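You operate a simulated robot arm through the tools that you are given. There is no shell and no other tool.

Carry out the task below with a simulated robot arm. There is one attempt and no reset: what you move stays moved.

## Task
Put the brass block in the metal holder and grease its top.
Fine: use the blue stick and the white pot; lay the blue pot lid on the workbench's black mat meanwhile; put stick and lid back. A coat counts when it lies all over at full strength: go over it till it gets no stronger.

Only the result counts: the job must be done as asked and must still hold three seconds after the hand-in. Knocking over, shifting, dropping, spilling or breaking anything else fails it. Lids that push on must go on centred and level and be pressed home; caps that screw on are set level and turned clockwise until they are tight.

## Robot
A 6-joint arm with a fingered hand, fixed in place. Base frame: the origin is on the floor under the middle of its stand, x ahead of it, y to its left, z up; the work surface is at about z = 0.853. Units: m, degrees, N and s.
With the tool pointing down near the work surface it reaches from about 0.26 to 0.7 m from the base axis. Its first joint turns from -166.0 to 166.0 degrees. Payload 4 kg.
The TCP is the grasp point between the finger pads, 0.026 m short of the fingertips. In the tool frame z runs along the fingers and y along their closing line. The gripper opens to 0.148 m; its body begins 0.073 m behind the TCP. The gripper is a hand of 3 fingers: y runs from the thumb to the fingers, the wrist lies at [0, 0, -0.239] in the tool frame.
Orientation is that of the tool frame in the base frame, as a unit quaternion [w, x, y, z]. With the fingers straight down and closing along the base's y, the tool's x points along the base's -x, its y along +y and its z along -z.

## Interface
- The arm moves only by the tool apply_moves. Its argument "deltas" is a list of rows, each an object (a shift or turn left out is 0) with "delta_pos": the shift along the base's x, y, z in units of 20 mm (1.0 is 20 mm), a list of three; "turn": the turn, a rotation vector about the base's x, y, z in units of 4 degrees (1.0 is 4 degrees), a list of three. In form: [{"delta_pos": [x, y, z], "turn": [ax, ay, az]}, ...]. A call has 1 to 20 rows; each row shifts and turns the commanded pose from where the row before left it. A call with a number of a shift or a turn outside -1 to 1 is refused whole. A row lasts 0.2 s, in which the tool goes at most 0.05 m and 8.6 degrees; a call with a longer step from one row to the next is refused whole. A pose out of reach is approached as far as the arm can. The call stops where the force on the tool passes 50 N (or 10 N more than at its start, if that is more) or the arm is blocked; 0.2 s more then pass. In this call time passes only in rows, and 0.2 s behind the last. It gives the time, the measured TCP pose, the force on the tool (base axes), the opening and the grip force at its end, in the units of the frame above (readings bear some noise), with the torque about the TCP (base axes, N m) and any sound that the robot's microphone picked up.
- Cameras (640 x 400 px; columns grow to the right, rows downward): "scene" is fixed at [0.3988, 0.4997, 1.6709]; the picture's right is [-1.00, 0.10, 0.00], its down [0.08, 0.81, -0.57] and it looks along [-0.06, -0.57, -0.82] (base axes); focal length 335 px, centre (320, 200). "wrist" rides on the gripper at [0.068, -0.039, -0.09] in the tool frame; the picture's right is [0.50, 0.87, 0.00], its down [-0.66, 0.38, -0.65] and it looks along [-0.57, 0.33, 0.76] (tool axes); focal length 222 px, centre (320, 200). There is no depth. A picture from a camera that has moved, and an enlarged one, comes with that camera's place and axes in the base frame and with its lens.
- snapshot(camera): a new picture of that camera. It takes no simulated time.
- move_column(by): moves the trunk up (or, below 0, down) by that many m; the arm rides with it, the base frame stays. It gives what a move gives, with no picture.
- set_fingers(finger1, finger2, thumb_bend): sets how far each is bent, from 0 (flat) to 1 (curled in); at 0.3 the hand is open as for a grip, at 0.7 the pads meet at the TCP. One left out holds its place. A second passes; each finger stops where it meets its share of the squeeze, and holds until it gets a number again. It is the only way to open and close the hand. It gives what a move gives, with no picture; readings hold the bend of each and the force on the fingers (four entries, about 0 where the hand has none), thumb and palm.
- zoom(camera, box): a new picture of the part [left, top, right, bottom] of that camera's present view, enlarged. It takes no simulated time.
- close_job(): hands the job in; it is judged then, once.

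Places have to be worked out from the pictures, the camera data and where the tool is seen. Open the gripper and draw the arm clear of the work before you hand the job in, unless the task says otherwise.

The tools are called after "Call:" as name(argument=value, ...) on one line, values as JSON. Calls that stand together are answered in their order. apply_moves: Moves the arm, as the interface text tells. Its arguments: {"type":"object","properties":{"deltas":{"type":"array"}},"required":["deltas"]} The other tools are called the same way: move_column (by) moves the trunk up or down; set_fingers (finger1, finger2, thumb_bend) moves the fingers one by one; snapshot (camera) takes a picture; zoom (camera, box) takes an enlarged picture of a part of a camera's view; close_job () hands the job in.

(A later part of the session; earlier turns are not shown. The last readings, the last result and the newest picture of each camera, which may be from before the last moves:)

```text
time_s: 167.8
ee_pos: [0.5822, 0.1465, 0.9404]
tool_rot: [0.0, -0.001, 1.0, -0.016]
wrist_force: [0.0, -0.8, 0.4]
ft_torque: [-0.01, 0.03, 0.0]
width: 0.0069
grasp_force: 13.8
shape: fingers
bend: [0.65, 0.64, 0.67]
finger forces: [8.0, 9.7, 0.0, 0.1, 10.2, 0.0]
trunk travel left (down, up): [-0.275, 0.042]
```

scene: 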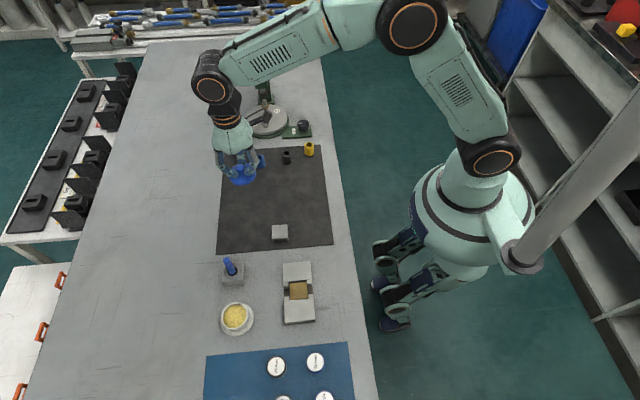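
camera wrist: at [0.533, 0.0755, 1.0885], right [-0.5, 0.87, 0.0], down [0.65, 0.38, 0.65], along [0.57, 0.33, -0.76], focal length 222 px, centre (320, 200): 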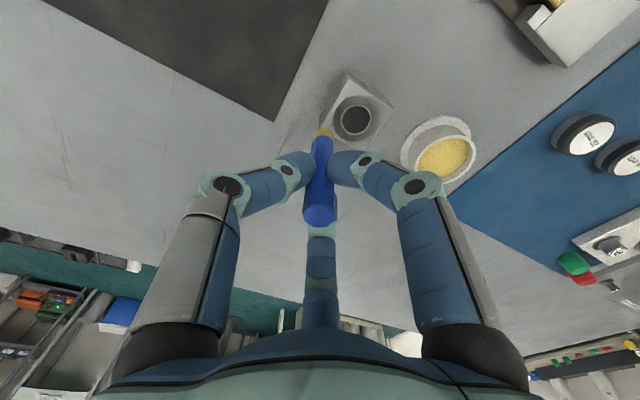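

Call:
apply_moves(deltas=[{"delta_pos": [0, 0, -0.05]}])

Call:
apply_moves(deltas=[{"delta_pos": [0, 0, -0.04]}])

Call:
apply_moves(deltas=[{"delta_pos": [0, 0, -0.04]}])

```text
time_s: 168.2
ee_pos: [0.583, 0.1455, 0.9391]
tool_rot: [0.0, -0.001, 1.0, -0.017]
wrist_force: [-1.4, -0.4, -0.2]
ft_torque: [0.01, 0.03, -0.01]
width: 0.007
grasp_force: 13.8
shape: fingers
bend: [0.65, 0.64, 0.67]
finger forces: [7.9, 9.6, 0.1, 0.1, 10.0, 0.1]
trunk travel left (down, up): [-0.275, 0.042]
```

```text
time_s: 168.6
ee_pos: [0.5831, 0.1453, 0.9405]
tool_rot: [0.0, 0.0, 1.0, -0.017]
wrist_force: [-0.5, 0.3, -1.1]
ft_torque: [0.0, 0.01, 0.04]
width: 0.0068
grasp_force: 13.9
shape: fingers
bend: [0.65, 0.64, 0.67]
finger forces: [8.1, 9.7, 0.1, 0.1, 10.1, 0.0]
trunk travel left (down, up): [-0.275, 0.042]
```

```text
time_s: 169.0
ee_pos: [0.582, 0.1445, 0.9387]
tool_rot: [0.0, -0.001, 1.0, -0.018]
wrist_force: [0.0, -0.3, -0.6]
ft_torque: [-0.01, 0.01, 0.02]
width: 0.0068
grasp_force: 14.4
shape: fingers
bend: [0.65, 0.64, 0.67]
finger forces: [8.0, 9.8, 0.0, 0.0, 10.1, 0.0]
trunk travel left (down, up): [-0.275, 0.042]
```

Call:
apply_moves(deltas=[{"delta_pos": [0, 0, -0.05]}])

Call:
apply_moves(deltas=[{"delta_pos": [0, 0, -0.04]}])

Call:
apply_moves(deltas=[{"delta_pos": [0, 0, -0.04]}])

Call:
zoom(camera="scene", box=[200, 220, 280, 300])

```text
time_s: 169.4
ee_pos: [0.5816, 0.1455, 0.9371]
tool_rot: [0.001, 0.0, 1.0, -0.017]
wrist_force: [-0.6, 0.4, 1.8]
ft_torque: [0.01, 0.03, 0.02]
width: 0.0067
grasp_force: 14.6
shape: fingers
bend: [0.72, 0.64, 0.67]
finger forces: [8.5, 10.2, 0.0, 0.0, 10.6, 0.0]
trunk travel left (down, up): [-0.275, 0.042]
```

```text
time_s: 169.8
ee_pos: [0.5829, 0.1451, 0.9365]
tool_rot: [0.001, 0.001, 1.0, -0.017]
wrist_force: [-0.8, 0.7, 5.5]
ft_torque: [0.04, 0.0, -0.04]
width: 0.0066
grasp_force: 15.7
shape: fingers
bend: [0.72, 0.64, 0.67]
finger forces: [9.0, 10.7, 0.0, 0.0, 11.4, 0.0]
trunk travel left (down, up): [-0.275, 0.042]
```

```text
time_s: 170.2
ee_pos: [0.5832, 0.1453, 0.9369]
tool_rot: [0.002, 0.0, 1.0, -0.018]
wrist_force: [-1.6, -0.6, 10.9]
ft_torque: [-0.02, 0.0, 0.0]
width: 0.0064
grasp_force: 16.7
shape: fingers
bend: [0.72, 0.63, 0.67]
finger forces: [9.4, 11.3, 0.0, 0.1, 12.8, 0.0]
trunk travel left (down, up): [-0.275, 0.042]
```

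```text
5.00 times, centred on (240, 260) of scene
camera zoom: at [0.3988, 0.4997, 1.6709], right [-1.0, 0.1, 0.0], down [0.08, 0.81, -0.57], along [-0.06, -0.57, -0.82], focal length 1675 px, centre (720, -100)
```

zoom: 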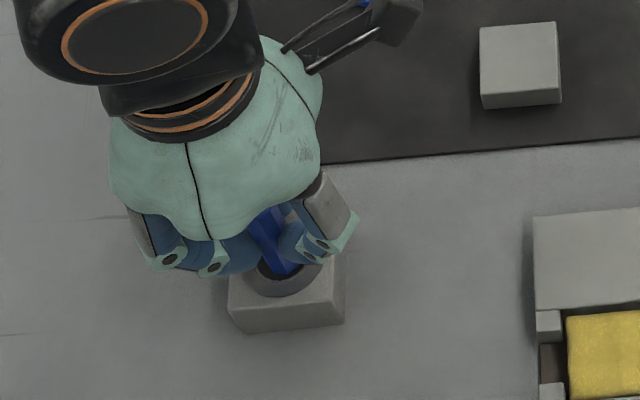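

Firmly bottomed (11 N). I relieve most of the press, then open the fingers gently in a small step first.

Call:
apply_moves(deltas=[{"delta_pos": [0, 0, 0.07]}])

Call:
set_fingers(finger1=0.6, finger2=0.6, thumb_bend=0.6)

Call:
zoom(camera="wrist", box=[220, 60, 420, 260])

Call:
zoom(camera="scene", box=[200, 220, 280, 300])

```text
time_s: 170.6
ee_pos: [0.5824, 0.1443, 0.9358]
tool_rot: [-0.002, 0.0, 1.0, -0.017]
wrist_force: [-0.5, -0.1, 5.6]
ft_torque: [0.0, 0.0, 0.0]
width: 0.0066
grasp_force: 15.7
shape: fingers
bend: [0.72, 0.63, 0.67]
finger forces: [8.8, 11.0, 0.0, 0.0, 11.7, 0.0]
trunk travel left (down, up): [-0.275, 0.042]
```

```text
time_s: 171.6
ee_pos: [0.5817, 0.1444, 0.9377]
tool_rot: [0.001, 0.001, 1.0, -0.018]
wrist_force: [0.3, 0.6, -0.3]
ft_torque: [-0.02, -0.01, 0.02]
width: 0.0288
grasp_force: 0.1
shape: fingers
bend: [0.6, 0.6, 0.6]
finger forces: [0.0, 0.0, 0.0, 0.0, 0.0, 0.1]
trunk travel left (down, up): [-0.275, 0.042]
```

```text
2.00 times, centred on (320, 160) of wrist
camera zoom: at [0.515, 0.1084, 1.0273], right [-0.5, 0.87, -0.03], down [0.66, 0.4, 0.64], along [0.57, 0.3, -0.77], focal length 444 px, centre (320, 280)
```

zoom: 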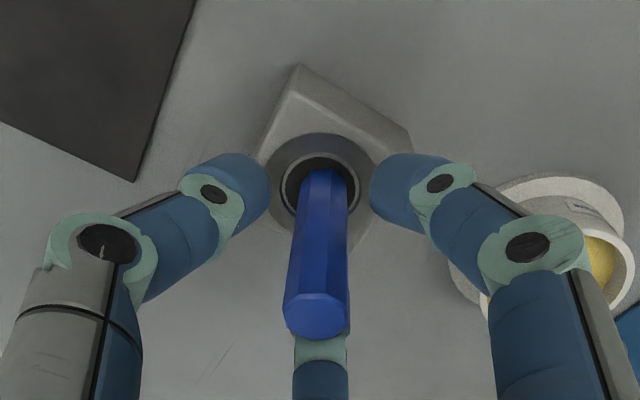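

```text
5.00 times, centred on (240, 260) of scene
camera zoom: at [0.3988, 0.4997, 1.6709], right [-1.0, 0.1, 0.0], down [0.08, 0.81, -0.57], along [-0.06, -0.57, -0.82], focal length 1675 px, centre (720, -100)
```

zoom: 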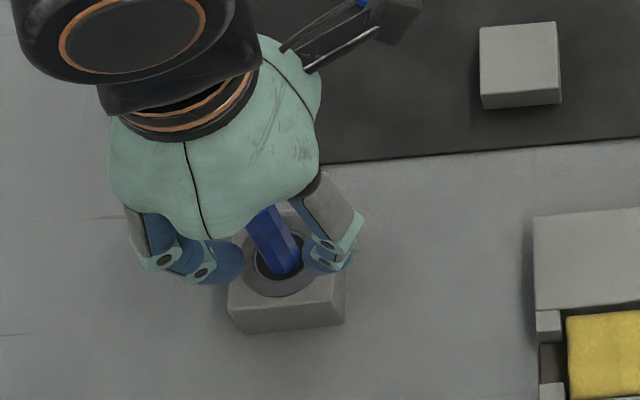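

The stick now stands upright. I open wider and rise straight up, clear of it.

Call:
set_fingers(finger1=0.52, finger2=0.52, thumb_bend=0.52)

Call:
apply_moves(deltas=[{"delta_pos": [0, 0, 0.4]}, {"delta_pos": [0, 0, 0.8]}, {"delta_pos": [0, 0, 0.9]}, {"delta_pos": [0, 0, 0.9]}, {"delta_pos": [0, 0, 0.9]}, {"delta_pos": [0, 0, 0.7], "turn": [0.25, 0, 0]}, {"delta_pos": [0, 0, 0.3], "turn": [0.25, 0, 0]}])

Call:
zoom(camera="wrist", box=[220, 40, 420, 240])

Call:
zoom(camera="scene", box=[200, 220, 280, 300])

```text
time_s: 172.6
ee_pos: [0.5826, 0.1441, 0.9369]
tool_rot: [0.0, 0.001, 1.0, -0.017]
wrist_force: [-0.9, -0.7, 0.0]
ft_torque: [-0.04, -0.02, 0.02]
width: 0.0549
grasp_force: 0.0
shape: fingers
bend: [0.52, 0.52, 0.52]
finger forces: [0.1, 0.1, 0.0, 0.0, 0.0, 0.0]
trunk travel left (down, up): [-0.275, 0.042]
```

```text
time_s: 174.2
ee_pos: [0.5831, 0.1454, 1.035]
tool_rot: [0.001, 0.0, 1.0, 0.0]
wrist_force: [0.5, 0.8, 0.1]
ft_torque: [0.01, -0.02, -0.01]
width: 0.055
grasp_force: 0.0
shape: fingers
bend: [0.52, 0.52, 0.52]
finger forces: [0.0, 0.0, 0.0, 0.0, 0.0, 0.1]
trunk travel left (down, up): [-0.275, 0.042]
```

```text
2.00 times, centred on (320, 140) of wrist
camera zoom: at [0.5157, 0.1046, 1.125], right [-0.5, 0.87, 0.0], down [0.65, 0.38, 0.65], along [0.57, 0.33, -0.76], focal length 444 px, centre (320, 320)
```

zoom: 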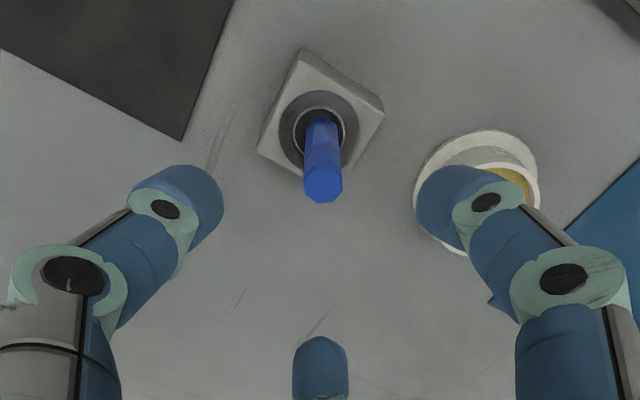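

```text
5.00 times, centred on (240, 260) of scene
camera zoom: at [0.3988, 0.4997, 1.6709], right [-1.0, 0.1, 0.0], down [0.08, 0.81, -0.57], along [-0.06, -0.57, -0.82], focal length 1675 px, centre (720, -100)
```

zoom: 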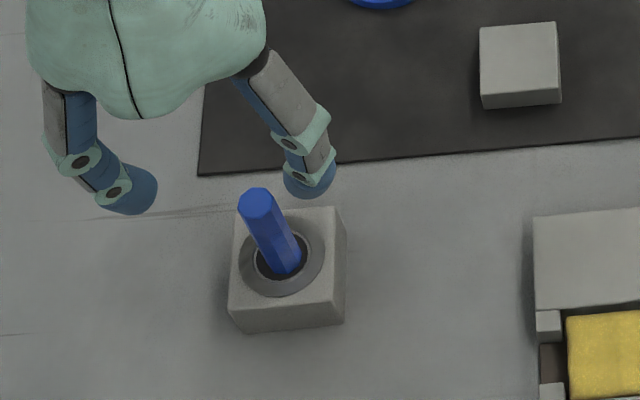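

The stick stands as it did at the start. Now the lid: I move over to it on the mat at ≈(0.539, -0.050).

Call:
apply_moves(deltas=[{"delta_pos": [-0.2, -0.6, 0]}, {"delta_pos": [-0.2, -0.9, 0]}, {"delta_pos": [-0.2, -0.93, 0]}, {"delta_pos": [-0.2, -0.93, 0]}, {"delta_pos": [-0.2, -0.93, 0]}, {"delta_pos": [-0.2, -0.93, 0]}, {"delta_pos": [-0.2, -0.93, 0]}, {"delta_pos": [-0.2, -0.93, 0]}, {"delta_pos": [-0.2, -0.93, 0]}, {"delta_pos": [-0.2, -0.9, 0]}, {"delta_pos": [-0.2, -0.6, 0]}, {"delta_pos": [0, -0.3, -0.5]}, {"delta_pos": [0, 0, -0.9]}, {"delta_pos": [0, 0, -0.9]}, {"delta_pos": [0, 0, -0.7]}])

Call:
snapshot(camera="wrist")

Call:
snapshot(camera="scene")

```text
time_s: 177.4
ee_pos: [0.5383, -0.0516, 0.9777]
tool_rot: [0.001, 0.0, 1.0, 0.0]
wrist_force: [0.1, 0.4, 0.2]
ft_torque: [0.03, -0.02, 0.01]
width: 0.055
grasp_force: 0.2
shape: fingers
bend: [0.52, 0.52, 0.52]
finger forces: [0.0, 0.0, 0.1, 0.0, 0.0, 0.1]
trunk travel left (down, up): [-0.275, 0.042]
```

```text
taken
camera wrist: at [0.4711, -0.0916, 1.0662], right [-0.5, 0.87, 0.0], down [0.66, 0.38, 0.65], along [0.57, 0.33, -0.76], focal length 222 px, centre (320, 200)
```

wrist: 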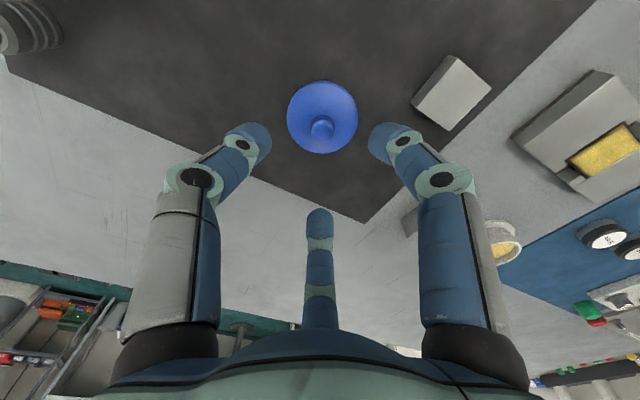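

```text
taken
```

scene: 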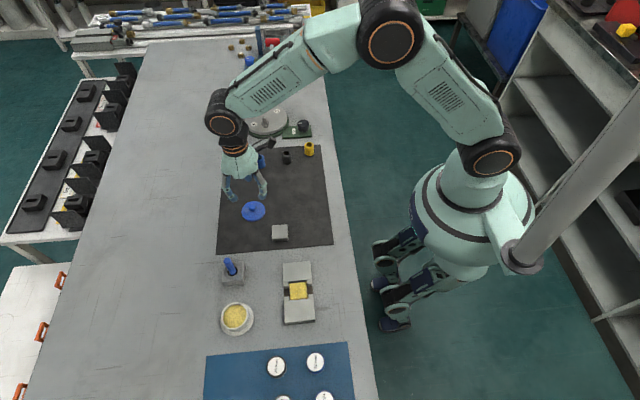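

The knob is on the tool axis within 2 mm. I nudge +y and descend around it.

Call:
apply_moves(deltas=[{"delta_pos": [0, 0.08, -0.8]}, {"delta_pos": [0, 0, -0.9]}, {"delta_pos": [0, 0, -0.9]}, {"delta_pos": [0, 0, -0.8]}])

Call:
zoom(camera="wrist", box=[220, 80, 420, 240])

Call:
zoom(camera="scene", box=[230, 180, 290, 230])

```text
time_s: 178.4
ee_pos: [0.5391, -0.0476, 0.9074]
tool_rot: [0.001, 0.0, 1.0, 0.001]
wrist_force: [-0.5, -0.3, -0.8]
ft_torque: [0.03, 0.02, 0.02]
width: 0.0553
grasp_force: 0.1
shape: fingers
bend: [0.52, 0.52, 0.52]
finger forces: [0.1, 0.1, 0.0, 0.1, 0.0, 0.0]
trunk travel left (down, up): [-0.275, 0.042]
```

```text
2.50 times, centred on (320, 160) of wrist
camera zoom: at [0.4707, -0.0876, 0.9966], right [-0.5, 0.87, 0.0], down [0.66, 0.38, 0.65], along [0.57, 0.33, -0.76], focal length 555 px, centre (320, 300)
```

zoom: 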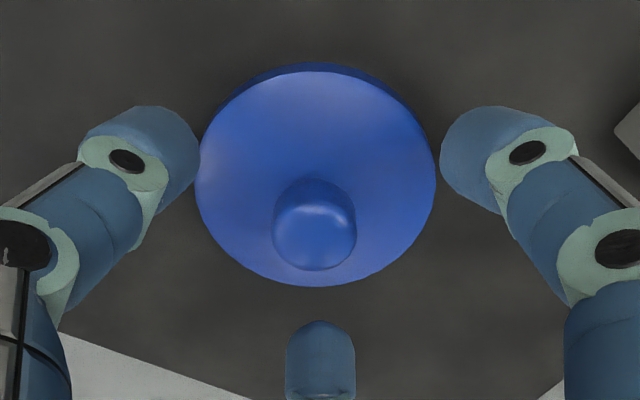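

```text
8.00 times, centred on (260, 205) of scene
camera zoom: at [0.3988, 0.4997, 1.6709], right [-1.0, 0.1, 0.0], down [0.08, 0.81, -0.57], along [-0.06, -0.57, -0.82], focal length 2680 px, centre (800, 160)
```

zoom: 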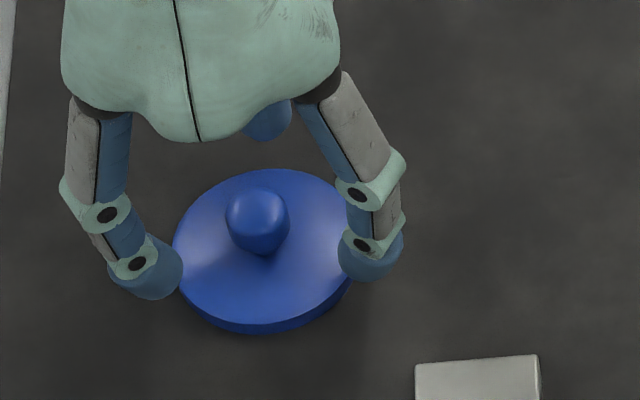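

The knob is ~1.8 mm off the axis; I correct, narrow the fingers and lower to grip height.

Call:
apply_moves(deltas=[{"delta_pos": [0.045, -0.077, -0.25]}])

Call:
set_fingers(finger1=0.59, finger2=0.59, thumb_bend=0.59)

Call:
apply_moves(deltas=[{"delta_pos": [0, 0, -0.1]}, {"delta_pos": [0, 0, -0.1]}])

Call:
zoom(camera="wrist", box=[220, 80, 420, 240])

```text
time_s: 178.8
ee_pos: [0.5395, -0.051, 0.9019]
tool_rot: [0.0, -0.001, 1.0, 0.0]
wrist_force: [-0.6, -0.5, 0.8]
ft_torque: [0.0, -0.05, -0.01]
width: 0.0554
grasp_force: 0.1
shape: fingers
bend: [0.52, 0.52, 0.52]
finger forces: [0.1, 0.0, 0.0, 0.0, 0.0, 0.1]
trunk travel left (down, up): [-0.275, 0.042]
```

```text
time_s: 179.8
ee_pos: [0.5394, -0.0486, 0.9027]
tool_rot: [0.0, 0.0, 1.0, -0.001]
wrist_force: [0.3, 0.0, -0.2]
ft_torque: [-0.03, 0.01, 0.02]
width: 0.0335
grasp_force: 0.0
shape: fingers
bend: [0.59, 0.59, 0.59]
finger forces: [0.0, 0.1, 0.0, 0.0, 0.0, 0.1]
trunk travel left (down, up): [-0.275, 0.042]
```

```text
time_s: 180.4
ee_pos: [0.5396, -0.0506, 0.8981]
tool_rot: [0.0, 0.0, 1.0, -0.001]
wrist_force: [-0.5, -1.2, -0.3]
ft_torque: [0.03, -0.01, -0.03]
width: 0.0334
grasp_force: 0.0
shape: fingers
bend: [0.59, 0.59, 0.59]
finger forces: [0.0, 0.0, 0.0, 0.0, 0.0, 0.0]
trunk travel left (down, up): [-0.275, 0.042]
```

```text
2.50 times, centred on (320, 160) of wrist
camera zoom: at [0.4718, -0.0904, 0.9874], right [-0.5, 0.87, 0.0], down [0.66, 0.38, 0.65], along [0.57, 0.33, -0.76], focal length 555 px, centre (320, 300)
```

zoom: 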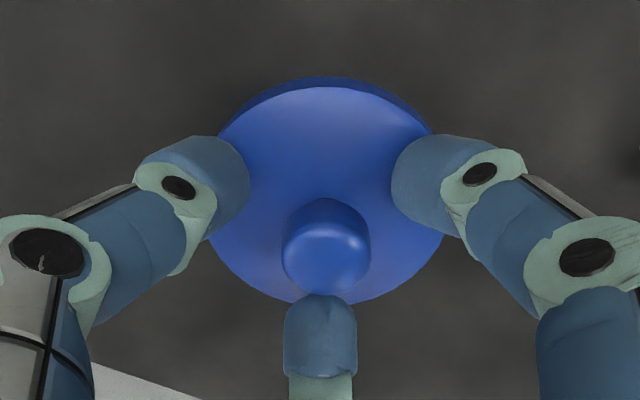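

Similar view to the original grip. I lower 3 mm more and close on the knob.

Call:
apply_moves(deltas=[{"delta_pos": [0, 0, -0.1]}, {"delta_pos": [0, 0, -0.05]}])

Call:
set_fingers(finger1=0.75, finger2=0.75, thumb_bend=0.75)

Call:
zoom(camera="wrist", box=[220, 80, 420, 240])

Call:
zoom(camera="scene", box=[230, 180, 290, 230])

```text
time_s: 181.0
ee_pos: [0.5405, -0.0502, 0.8951]
tool_rot: [0.0, 0.0, 1.0, 0.0]
wrist_force: [-0.2, 1.3, 3.0]
ft_torque: [0.06, 0.02, 0.0]
width: 0.0334
grasp_force: 1.2
shape: fingers
bend: [0.59, 0.59, 0.59]
finger forces: [2.3, 0.6, 0.1, 0.0, 0.1, 0.1]
trunk travel left (down, up): [-0.275, 0.042]
```

```text
time_s: 182.0
ee_pos: [0.5397, -0.05, 0.8959]
tool_rot: [0.0, 0.0, 1.0, -0.001]
wrist_force: [-0.6, -0.4, -0.3]
ft_torque: [0.01, 0.01, -0.02]
width: 0.0115
grasp_force: 15.7
shape: fingers
bend: [0.63, 0.63, 0.68]
finger forces: [10.1, 10.4, 0.1, 0.0, 11.3, 0.0]
trunk travel left (down, up): [-0.275, 0.042]
```

```text
2.50 times, centred on (320, 160) of wrist
camera zoom: at [0.4723, -0.0906, 0.984], right [-0.5, 0.87, 0.0], down [0.66, 0.38, 0.65], along [0.57, 0.33, -0.76], focal length 555 px, centre (320, 300)
```

zoom: 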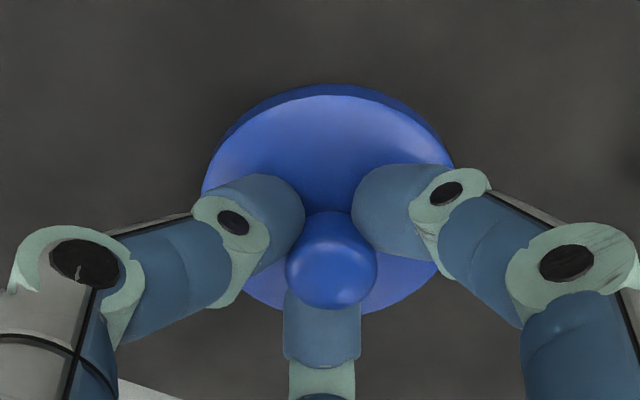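

```text
8.00 times, centred on (260, 205) of scene
camera zoom: at [0.3988, 0.4997, 1.6709], right [-1.0, 0.1, 0.0], down [0.08, 0.81, -0.57], along [-0.06, -0.57, -0.82], focal length 2680 px, centre (800, 160)
```

zoom: 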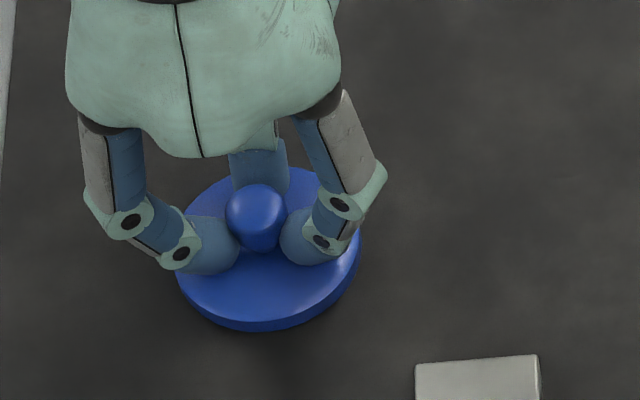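

Gripped well (10–11 N each). I lift the lid and carry it back high above the stick to the pot.

Call:
apply_moves(deltas=[{"delta_pos": [0, 0, 0.2]}, {"delta_pos": [0, 0, 0.5]}, {"delta_pos": [0, 0, 0.8]}, {"delta_pos": [0, 0, 0.95]}, {"delta_pos": [0, 0, 0.95]}, {"delta_pos": [0, 0, 0.95]}, {"delta_pos": [0, 0, 0.95]}, {"delta_pos": [0, 0, 0.95]}, {"delta_pos": [0, 0, 0.95]}, {"delta_pos": [0, 0, 0.8]}, {"delta_pos": [0, 0, 0.4]}])

Call:
apply_moves(deltas=[{"delta_pos": [0.1, 0.3, 0]}, {"delta_pos": [0.1, 0.6, 0]}, {"delta_pos": [0.1, 0.85, 0]}, {"delta_pos": [0.1, 0.9, 0]}, {"delta_pos": [0.1, 0.9, 0]}, {"delta_pos": [0.1, 0.9, 0]}, {"delta_pos": [0.1, 0.9, 0]}, {"delta_pos": [0.1, 0.9, 0]}, {"delta_pos": [0.1, 0.9, 0]}, {"delta_pos": [0.1, 0.9, 0]}, {"delta_pos": [0.1, 0.9, 0]}, {"delta_pos": [0.1, 0.9, 0]}, {"delta_pos": [0.1, 0.9, 0]}, {"delta_pos": [0.1, 0.9, 0]}, {"delta_pos": [0.1, 0.9, 0]}, {"delta_pos": [0.1, 0.85, 0]}, {"delta_pos": [0.02, 0.75, 0]}, {"delta_pos": [0, 0.6, 0]}, {"delta_pos": [0, 0.3, 0]}])

Call:
snapshot(camera="wrist")

Call:
snapshot(camera="scene")

```text
time_s: 184.4
ee_pos: [0.5402, -0.0503, 1.0636]
tool_rot: [0.0, 0.0, 1.0, 0.001]
wrist_force: [0.0, -0.4, 0.1]
ft_torque: [-0.04, 0.02, -0.01]
width: 0.0113
grasp_force: 15.9
shape: fingers
bend: [0.63, 0.63, 0.68]
finger forces: [10.2, 10.5, 0.1, 0.0, 10.9, 0.1]
trunk travel left (down, up): [-0.275, 0.042]
```

```text
time_s: 188.4
ee_pos: [0.5726, 0.2516, 1.0638]
tool_rot: [0.0, 0.0, 1.0, -0.001]
wrist_force: [-0.3, -0.2, -0.1]
ft_torque: [0.03, -0.02, 0.0]
width: 0.0113
grasp_force: 15.8
shape: fingers
bend: [0.63, 0.63, 0.68]
finger forces: [10.1, 10.5, 0.0, 0.0, 10.8, 0.1]
trunk travel left (down, up): [-0.275, 0.042]
```

```text
taken
camera wrist: at [0.5045, 0.211, 1.1537], right [-0.5, 0.87, 0.0], down [0.65, 0.38, 0.65], along [0.57, 0.33, -0.76], focal length 222 px, centre (320, 200)
```

wrist: 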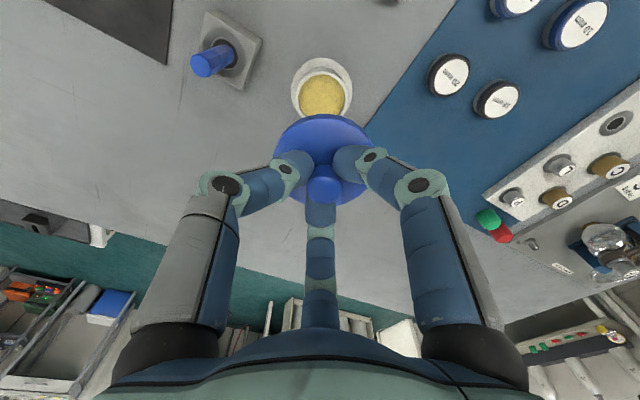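

```text
taken
```

scene: 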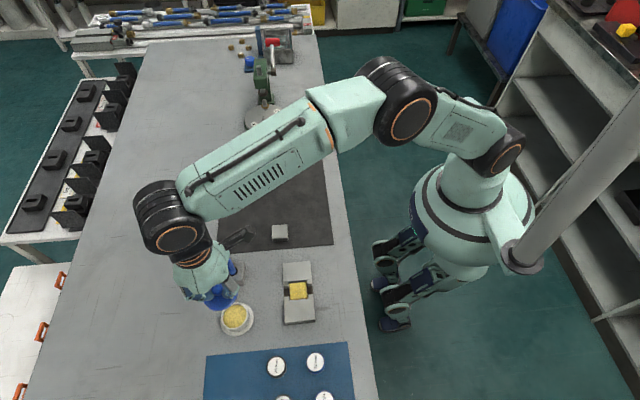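

The lid hangs above the pot. I lower to about 20 mm above its seat and check centring from both cameras.

Call:
apply_moves(deltas=[{"delta_pos": [0, 0, -0.5]}, {"delta_pos": [0, 0, -0.9]}, {"delta_pos": [0, 0, -1]}, {"delta_pos": [0, 0, -1]}, {"delta_pos": [0, 0, -1]}, {"delta_pos": [0, 0, -0.9]}, {"delta_pos": [0, 0, -0.5]}, {"delta_pos": [0, 0, -0.3]}])

Call:
zoom(camera="wrist", box=[220, 60, 420, 220])

Call:
zoom(camera="scene", box=[205, 280, 265, 340])

```text
time_s: 190.2
ee_pos: [0.5725, 0.2494, 0.9414]
tool_rot: [0.0, 0.001, 1.0, 0.0]
wrist_force: [-0.1, -0.5, -0.9]
ft_torque: [-0.05, 0.03, 0.04]
width: 0.0111
grasp_force: 15.4
shape: fingers
bend: [0.63, 0.63, 0.68]
finger forces: [10.1, 10.6, 0.0, 0.0, 10.6, 0.0]
trunk travel left (down, up): [-0.275, 0.042]
```

```text
2.50 times, centred on (320, 140) of wrist
camera zoom: at [0.505, 0.2102, 1.0302], right [-0.5, 0.87, 0.0], down [0.65, 0.38, 0.65], along [0.57, 0.33, -0.76], focal length 555 px, centre (320, 350)
```

zoom: 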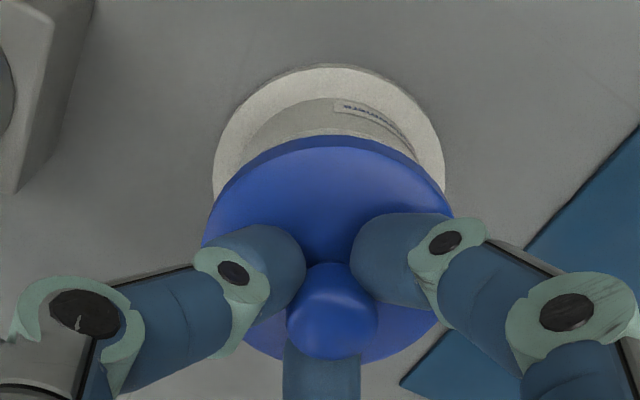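

```text
6.67 times, centred on (235, 310) of scene
camera zoom: at [0.3988, 0.4997, 1.6709], right [-1.0, 0.1, 0.0], down [0.08, 0.81, -0.57], along [-0.06, -0.57, -0.82], focal length 2234 px, centre (887, -533)
```

zoom: 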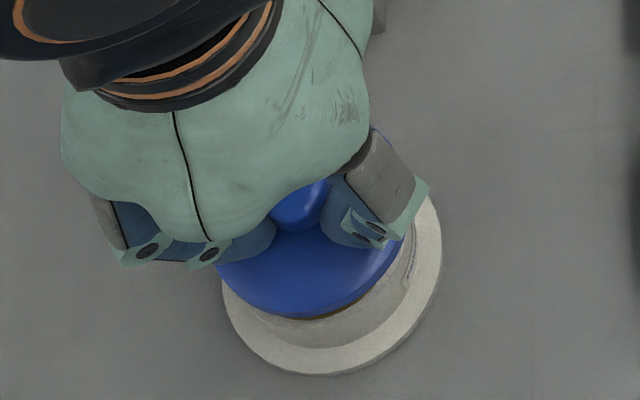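

The lid appears about 1.5 mm short in y. I correct that and lower to just above the rim.

Call:
apply_moves(deltas=[{"delta_pos": [0, 0.075, -0.2]}, {"delta_pos": [0, 0, -0.3]}, {"delta_pos": [0, 0, -0.15]}])

Call:
zoom(camera="wrist", box=[220, 80, 420, 240])

Call:
zoom(camera="scene", box=[205, 280, 265, 340])

```text
time_s: 191.0
ee_pos: [0.5711, 0.2524, 0.9268]
tool_rot: [0.0, 0.0, 1.0, 0.0]
wrist_force: [0.6, 0.6, -0.3]
ft_torque: [-0.01, 0.0, 0.0]
width: 0.0111
grasp_force: 16.1
shape: fingers
bend: [0.63, 0.63, 0.68]
finger forces: [10.1, 10.5, 0.0, 0.1, 10.6, 0.1]
trunk travel left (down, up): [-0.275, 0.042]
```

```text
2.50 times, centred on (320, 160) of wrist
camera zoom: at [0.5047, 0.2125, 1.0166], right [-0.5, 0.87, 0.0], down [0.66, 0.38, 0.65], along [0.57, 0.33, -0.76], focal length 555 px, centre (320, 300)
```

zoom: 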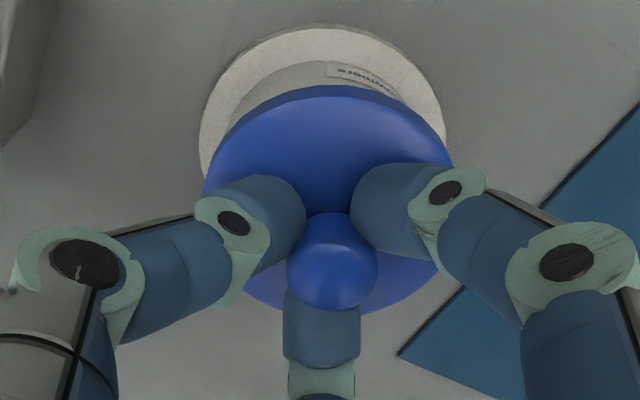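

```text
6.67 times, centred on (235, 310) of scene
camera zoom: at [0.3988, 0.4997, 1.6709], right [-1.0, 0.1, 0.0], down [0.08, 0.81, -0.57], along [-0.06, -0.57, -0.82], focal length 2234 px, centre (887, -533)
```

zoom: 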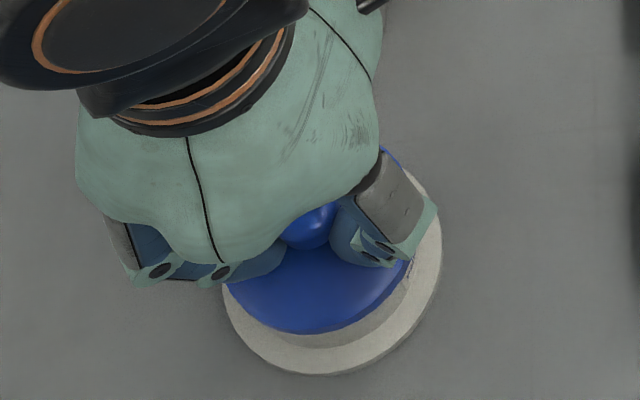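

Within ~1 mm: a slight +x, -y trim is indicated. I adjust and lower gently toward the seat.

Call:
apply_moves(deltas=[{"delta_pos": [0.05, -0.035, -0.1]}, {"delta_pos": [0, 0, -0.1]}])

Call:
zoom(camera="wrist", box=[220, 80, 420, 240])

Call:
zoom(camera="scene", box=[205, 280, 265, 340])

```text
time_s: 191.6
ee_pos: [0.5716, 0.2517, 0.9229]
tool_rot: [0.0, -0.001, 1.0, 0.0]
wrist_force: [-0.1, 0.3, 0.1]
ft_torque: [-0.01, 0.02, 0.05]
width: 0.0108
grasp_force: 15.3
shape: fingers
bend: [0.63, 0.63, 0.68]
finger forces: [10.1, 10.5, 0.1, 0.0, 10.5, 0.0]
trunk travel left (down, up): [-0.275, 0.042]
```

```text
2.50 times, centred on (320, 160) of wrist
camera zoom: at [0.5048, 0.2113, 1.0134], right [-0.5, 0.87, 0.0], down [0.65, 0.38, 0.65], along [0.57, 0.33, -0.76], focal length 555 px, centre (320, 300)
```

zoom: 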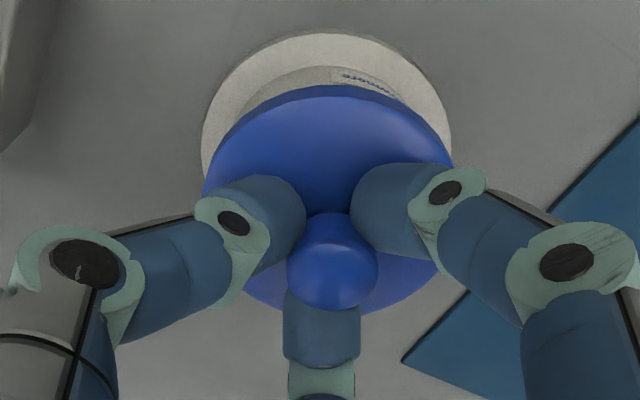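

```text
6.67 times, centred on (235, 310) of scene
camera zoom: at [0.3988, 0.4997, 1.6709], right [-1.0, 0.1, 0.0], down [0.08, 0.81, -0.57], along [-0.06, -0.57, -0.82], focal length 2234 px, centre (887, -533)
```

zoom: 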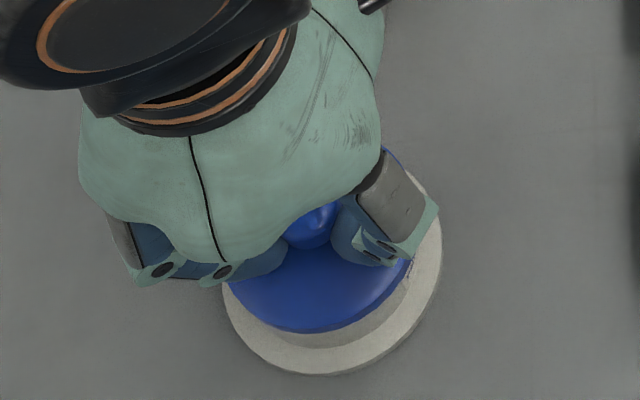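

Both views agree the lid should go ~1.5 mm further along (+x,+y). I trim and check once more.

Call:
apply_moves(deltas=[{"delta_pos": [0.07, 0.045, 0]}, {"delta_pos": [0, 0, -0.05]}])

Call:
zoom(camera="wrist", box=[220, 80, 420, 240])

Call:
zoom(camera="scene", box=[205, 280, 265, 340])

```text
time_s: 192.2
ee_pos: [0.574, 0.2514, 0.9243]
tool_rot: [0.0, -0.001, 1.0, 0.0]
wrist_force: [0.3, 0.3, -0.6]
ft_torque: [-0.01, 0.01, -0.02]
width: 0.0105
grasp_force: 15.8
shape: fingers
bend: [0.63, 0.63, 0.68]
finger forces: [10.1, 10.6, 0.0, 0.1, 10.6, 0.0]
trunk travel left (down, up): [-0.275, 0.042]
```

```text
2.50 times, centred on (320, 160) of wrist
camera zoom: at [0.5061, 0.2117, 1.0129], right [-0.5, 0.87, 0.0], down [0.66, 0.38, 0.65], along [0.57, 0.33, -0.76], focal length 555 px, centre (320, 300)
```

zoom: 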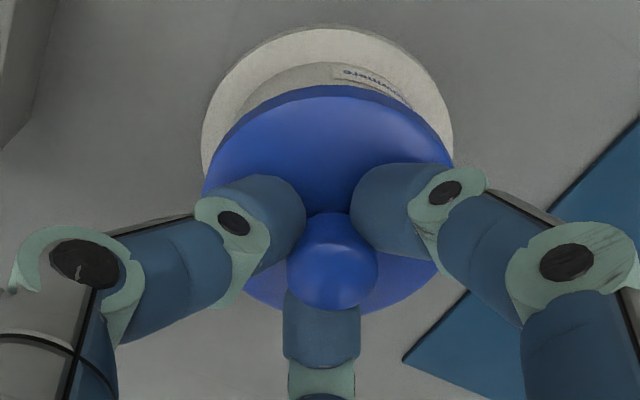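

```text
6.67 times, centred on (235, 310) of scene
camera zoom: at [0.3988, 0.4997, 1.6709], right [-1.0, 0.1, 0.0], down [0.08, 0.81, -0.57], along [-0.06, -0.57, -0.82], focal length 2234 px, centre (887, -533)
```

zoom: 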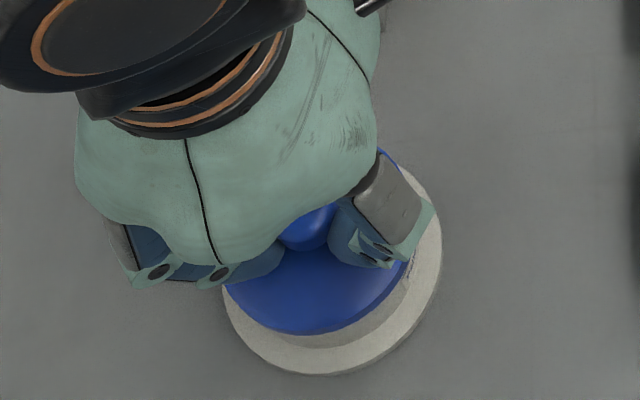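

Now the lid and pot line up as in the original. I lower in 1 mm steps feeling for the seat.

Call:
apply_moves(deltas=[{"delta_pos": [0, 0, -0.06]}])

Call:
apply_moves(deltas=[{"delta_pos": [0, 0, -0.06]}])

Call:
apply_moves(deltas=[{"delta_pos": [0, 0, -0.06]}])

```text
time_s: 192.6
ee_pos: [0.574, 0.2518, 0.9225]
tool_rot: [-0.001, 0.0, 1.0, -0.001]
wrist_force: [-0.4, -0.4, 1.2]
ft_torque: [0.01, -0.02, 0.0]
width: 0.0109
grasp_force: 15.7
shape: fingers
bend: [0.63, 0.63, 0.68]
finger forces: [10.1, 10.5, 0.0, 0.1, 10.7, 0.1]
trunk travel left (down, up): [-0.275, 0.042]
```

```text
time_s: 193.0
ee_pos: [0.5737, 0.2524, 0.9195]
tool_rot: [0.0, 0.0, 1.0, 0.0]
wrist_force: [-0.3, 0.0, 0.6]
ft_torque: [0.02, -0.02, -0.02]
width: 0.0109
grasp_force: 16.1
shape: fingers
bend: [0.63, 0.63, 0.68]
finger forces: [10.2, 10.7, 0.0, 0.1, 10.7, 0.0]
trunk travel left (down, up): [-0.275, 0.042]
```

```text
time_s: 193.4
ee_pos: [0.5733, 0.2504, 0.9199]
tool_rot: [0.001, 0.0, 1.0, 0.0]
wrist_force: [0.8, -1.0, 0.1]
ft_torque: [-0.03, -0.04, -0.04]
width: 0.011
grasp_force: 15.6
shape: fingers
bend: [0.63, 0.62, 0.67]
finger forces: [9.5, 10.9, 0.0, 0.0, 11.1, 0.1]
trunk travel left (down, up): [-0.275, 0.042]
```

Call:
apply_moves(deltas=[{"delta_pos": [0, 0, -0.05]}])

Call:
zoom(camera="wrist", box=[220, 80, 420, 240])

Call:
zoom(camera="scene", box=[205, 280, 265, 340])

```text
time_s: 193.8
ee_pos: [0.5741, 0.2515, 0.9192]
tool_rot: [0.0, 0.0, 1.0, 0.0]
wrist_force: [0.6, 0.7, 0.4]
ft_torque: [-0.04, -0.03, 0.0]
width: 0.0108
grasp_force: 16.1
shape: fingers
bend: [0.63, 0.62, 0.67]
finger forces: [9.6, 10.9, 0.1, 0.0, 11.1, 0.0]
trunk travel left (down, up): [-0.275, 0.042]
```

```text
2.50 times, centred on (320, 160) of wrist
camera zoom: at [0.5063, 0.2118, 1.008], right [-0.5, 0.87, 0.0], down [0.66, 0.38, 0.65], along [0.57, 0.33, -0.76], focal length 555 px, centre (320, 300)
```

zoom: 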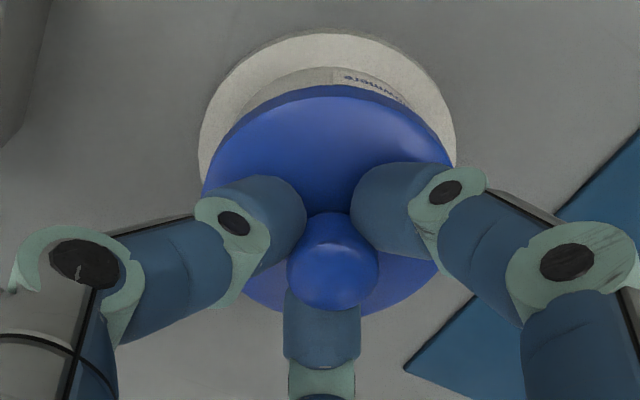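

```text
6.67 times, centred on (235, 310) of scene
camera zoom: at [0.3988, 0.4997, 1.6709], right [-1.0, 0.1, 0.0], down [0.08, 0.81, -0.57], along [-0.06, -0.57, -0.82], focal length 2234 px, centre (887, -533)
```

zoom: 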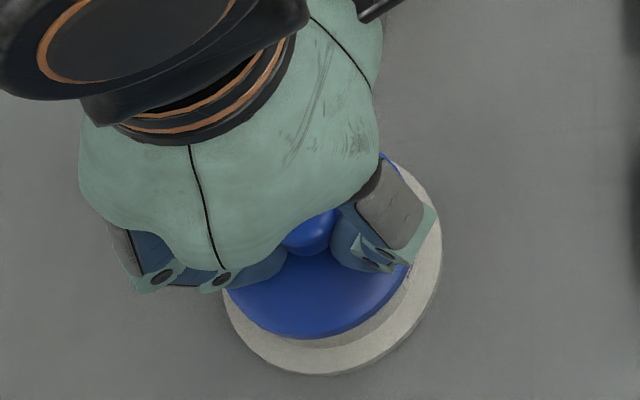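

Nearly seated (lid edge 3 px above its original height). Continue down with force checks.

Call:
apply_moves(deltas=[{"delta_pos": [0, 0, -0.05]}])

Call:
apply_moves(deltas=[{"delta_pos": [0, 0, -0.05]}])

Call:
apply_moves(deltas=[{"delta_pos": [0, 0, -0.05]}])

```text
time_s: 194.2
ee_pos: [0.574, 0.2525, 0.9169]
tool_rot: [0.0, 0.0, 1.0, 0.0]
wrist_force: [0.7, -0.9, -0.4]
ft_torque: [0.01, -0.04, -0.03]
width: 0.0109
grasp_force: 15.4
shape: fingers
bend: [0.63, 0.62, 0.67]
finger forces: [9.8, 10.9, 0.1, 0.0, 10.6, 0.1]
trunk travel left (down, up): [-0.275, 0.042]
```

```text
time_s: 194.6
ee_pos: [0.5739, 0.2517, 0.9165]
tool_rot: [0.0, 0.0, 1.0, 0.0]
wrist_force: [-0.5, 0.2, -0.2]
ft_torque: [-0.02, 0.0, 0.02]
width: 0.011
grasp_force: 15.7
shape: fingers
bend: [0.63, 0.62, 0.67]
finger forces: [10.0, 10.6, 0.0, 0.0, 10.8, 0.0]
trunk travel left (down, up): [-0.275, 0.042]
```

```text
time_s: 195.0
ee_pos: [0.5738, 0.2517, 0.9166]
tool_rot: [0.0, 0.0, 1.0, 0.0]
wrist_force: [0.3, 0.2, -0.3]
ft_torque: [-0.01, -0.03, 0.03]
width: 0.0109
grasp_force: 15.8
shape: fingers
bend: [0.63, 0.62, 0.67]
finger forces: [9.9, 10.8, 0.0, 0.0, 10.9, 0.0]
trunk travel left (down, up): [-0.275, 0.042]
```

Call:
zoom(camera="wrist", box=[220, 80, 420, 240])

Call:
zoom(camera="scene", box=[205, 280, 265, 340])

```text
2.50 times, centred on (320, 160) of wrist
camera zoom: at [0.5064, 0.2115, 1.005], right [-0.5, 0.87, 0.0], down [0.66, 0.38, 0.65], along [0.57, 0.33, -0.76], focal length 555 px, centre (320, 300)
```

zoom: 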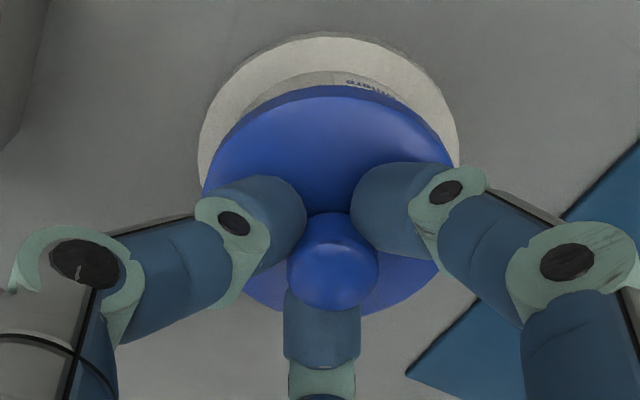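

```text
6.67 times, centred on (235, 310) of scene
camera zoom: at [0.3988, 0.4997, 1.6709], right [-1.0, 0.1, 0.0], down [0.08, 0.81, -0.57], along [-0.06, -0.57, -0.82], focal length 2234 px, centre (887, -533)
```

zoom: 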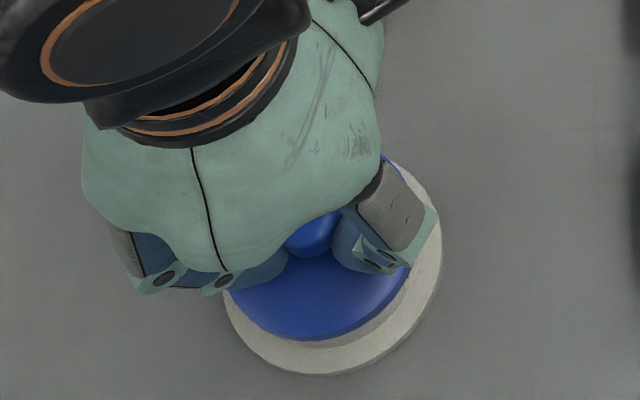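

The lid edge now sits at its original image height. I press on in small steps to feel the seat.

Call:
apply_moves(deltas=[{"delta_pos": [0, 0, -0.05]}])

Call:
apply_moves(deltas=[{"delta_pos": [0, 0, -0.05]}])

Call:
apply_moves(deltas=[{"delta_pos": [0, 0, -0.05]}])

```text
time_s: 195.4
ee_pos: [0.5734, 0.2518, 0.9156]
tool_rot: [0.002, -0.001, 1.0, 0.0]
wrist_force: [-0.6, -0.9, 4.2]
ft_torque: [-0.01, 0.0, 0.03]
width: 0.0107
grasp_force: 17.2
shape: fingers
bend: [0.63, 0.62, 0.67]
finger forces: [10.8, 10.9, 0.1, 0.0, 11.8, 0.0]
trunk travel left (down, up): [-0.275, 0.042]
```

```text
time_s: 195.8
ee_pos: [0.5743, 0.2505, 0.9141]
tool_rot: [0.001, 0.001, 1.0, 0.0]
wrist_force: [-1.4, -1.4, 9.4]
ft_torque: [-0.03, 0.01, -0.02]
width: 0.0109
grasp_force: 18.4
shape: fingers
bend: [0.63, 0.62, 0.67]
finger forces: [11.4, 11.6, 0.0, 0.0, 13.6, 0.0]
trunk travel left (down, up): [-0.275, 0.042]
```

```text
time_s: 196.2
ee_pos: [0.5741, 0.2523, 0.9144]
tool_rot: [0.001, 0.0, 1.0, 0.001]
wrist_force: [-1.8, -3.1, 15.7]
ft_torque: [-0.03, 0.04, -0.02]
width: 0.0104
grasp_force: 20.3
shape: fingers
bend: [0.62, 0.62, 0.67]
finger forces: [12.9, 12.4, 0.0, 0.0, 15.1, 0.0]
trunk travel left (down, up): [-0.275, 0.042]
```

Contact at 16 N with almost no torque. I check seating visually before pressing home.

Call:
zoom(camera="wrist", box=[220, 80, 420, 240])

Call:
zoom(camera="scene", box=[205, 280, 265, 340])

```text
2.50 times, centred on (320, 160) of wrist
camera zoom: at [0.5064, 0.2117, 1.0032], right [-0.5, 0.87, 0.0], down [0.65, 0.38, 0.66], along [0.57, 0.33, -0.75], focal length 555 px, centre (320, 300)
```

zoom: 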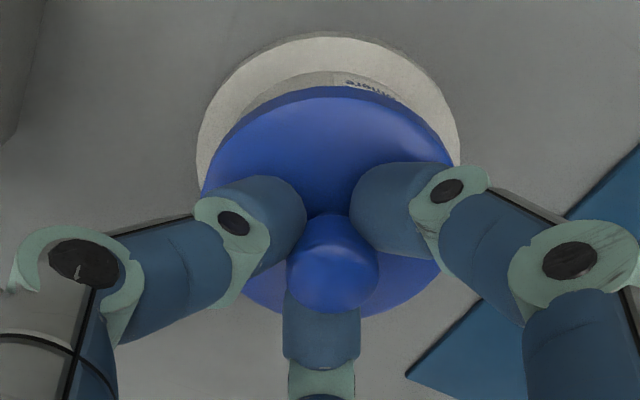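

```text
6.67 times, centred on (235, 310) of scene
camera zoom: at [0.3988, 0.4997, 1.6709], right [-1.0, 0.1, 0.0], down [0.08, 0.81, -0.57], along [-0.06, -0.57, -0.82], focal length 2234 px, centre (887, -533)
```

zoom: 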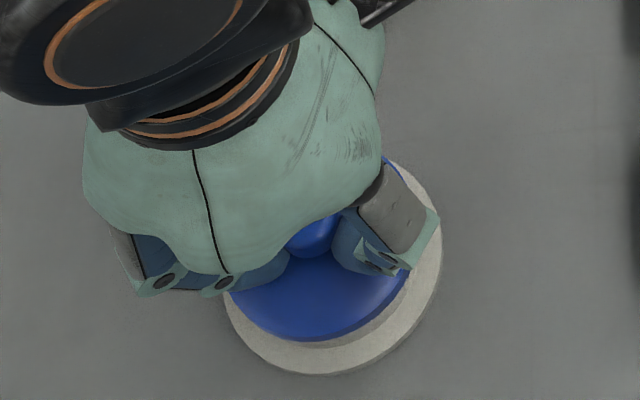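

It looks centred and level. I press further with the grip, up to about 30 N, listening for a click.

Call:
apply_moves(deltas=[{"delta_pos": [0, 0, -0.06]}])

Call:
apply_moves(deltas=[{"delta_pos": [0, 0, -0.06]}])

```text
time_s: 196.6
ee_pos: [0.5732, 0.2518, 0.9131]
tool_rot: [0.003, 0.0, 1.0, 0.001]
wrist_force: [-0.4, -3.2, 25.1]
ft_torque: [-0.04, 0.0, 0.0]
width: 0.0103
grasp_force: 25.5
shape: fingers
bend: [0.62, 0.62, 0.67]
finger forces: [15.6, 15.1, 0.0, 0.1, 18.5, 0.0]
trunk travel left (down, up): [-0.275, 0.042]
```

```text
time_s: 197.0
ee_pos: [0.573, 0.2504, 0.9135]
tool_rot: [0.003, 0.0, 1.0, 0.001]
wrist_force: [2.2, -2.7, 36.2]
ft_torque: [0.0, -0.08, -0.01]
width: 0.0106
grasp_force: 31.6
shape: fingers
bend: [0.72, 0.61, 0.66]
finger forces: [19.4, 20.1, 0.0, 0.1, 23.1, 0.1]
trunk travel left (down, up): [-0.275, 0.042]
```

36 N and it holds solid with no tilt torque. I relieve most of the load and open the fingers a little, then rise.

Call:
apply_moves(deltas=[{"delta_pos": [0, 0, 0.1]}, {"delta_pos": [0, 0, 0.08]}])

Call:
set_fingers(finger1=0.6, finger2=0.6, thumb_bend=0.6)

Call:
apply_moves(deltas=[{"delta_pos": [0, 0, 0.2]}, {"delta_pos": [0, 0, 0.3]}])

Call:
zoom(camera="wrist", box=[220, 80, 420, 240])

Call:
zoom(camera="scene", box=[205, 280, 265, 340])

```text
time_s: 197.6
ee_pos: [0.5737, 0.2522, 0.9132]
tool_rot: [0.0, 0.0, 1.0, 0.0]
wrist_force: [5.5, -0.7, 20.2]
ft_torque: [0.05, -0.24, -0.02]
width: 0.0102
grasp_force: 22.8
shape: fingers
bend: [0.72, 0.61, 0.66]
finger forces: [11.5, 20.1, 0.0, 0.0, 15.0, 0.0]
trunk travel left (down, up): [-0.275, 0.042]
```

```text
time_s: 198.6
ee_pos: [0.5727, 0.2524, 0.9157]
tool_rot: [0.002, 0.001, 1.0, 0.001]
wrist_force: [0.7, 1.9, 29.7]
ft_torque: [0.04, -0.1, -0.02]
width: 0.0163
grasp_force: 15.0
shape: fingers
bend: [0.63, 0.62, 0.64]
finger forces: [6.6, 13.8, 0.1, 0.0, 10.2, 0.0]
trunk travel left (down, up): [-0.275, 0.042]
```

```text
time_s: 199.2
ee_pos: [0.5738, 0.2516, 0.922]
tool_rot: [-0.002, -0.001, 1.0, -0.001]
wrist_force: [-1.0, -0.6, 0.2]
ft_torque: [-0.01, 0.01, 0.0]
width: 0.0288
grasp_force: 0.0
shape: fingers
bend: [0.6, 0.6, 0.6]
finger forces: [0.1, 0.0, 0.0, 0.0, 0.1, 0.0]
trunk travel left (down, up): [-0.275, 0.042]
```

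```text
2.50 times, centred on (320, 160) of wrist
camera zoom: at [0.5065, 0.2126, 1.0118], right [-0.5, 0.87, 0.0], down [0.66, 0.38, 0.65], along [0.56, 0.33, -0.76], focal length 555 px, centre (320, 300)
```

zoom: 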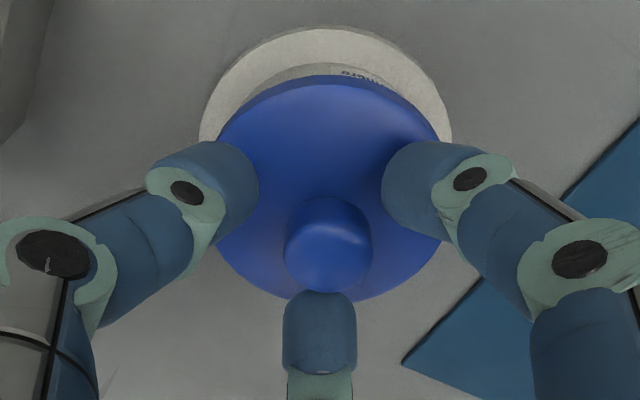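

```text
6.67 times, centred on (235, 310) of scene
camera zoom: at [0.3988, 0.4997, 1.6709], right [-1.0, 0.1, 0.0], down [0.08, 0.81, -0.57], along [-0.06, -0.57, -0.82], focal length 2234 px, centre (887, -533)
```

zoom: 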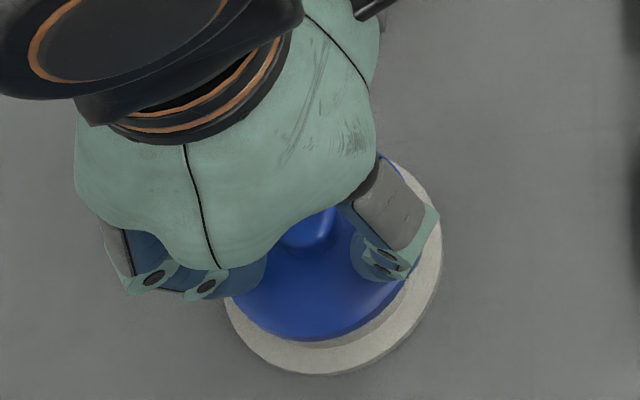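

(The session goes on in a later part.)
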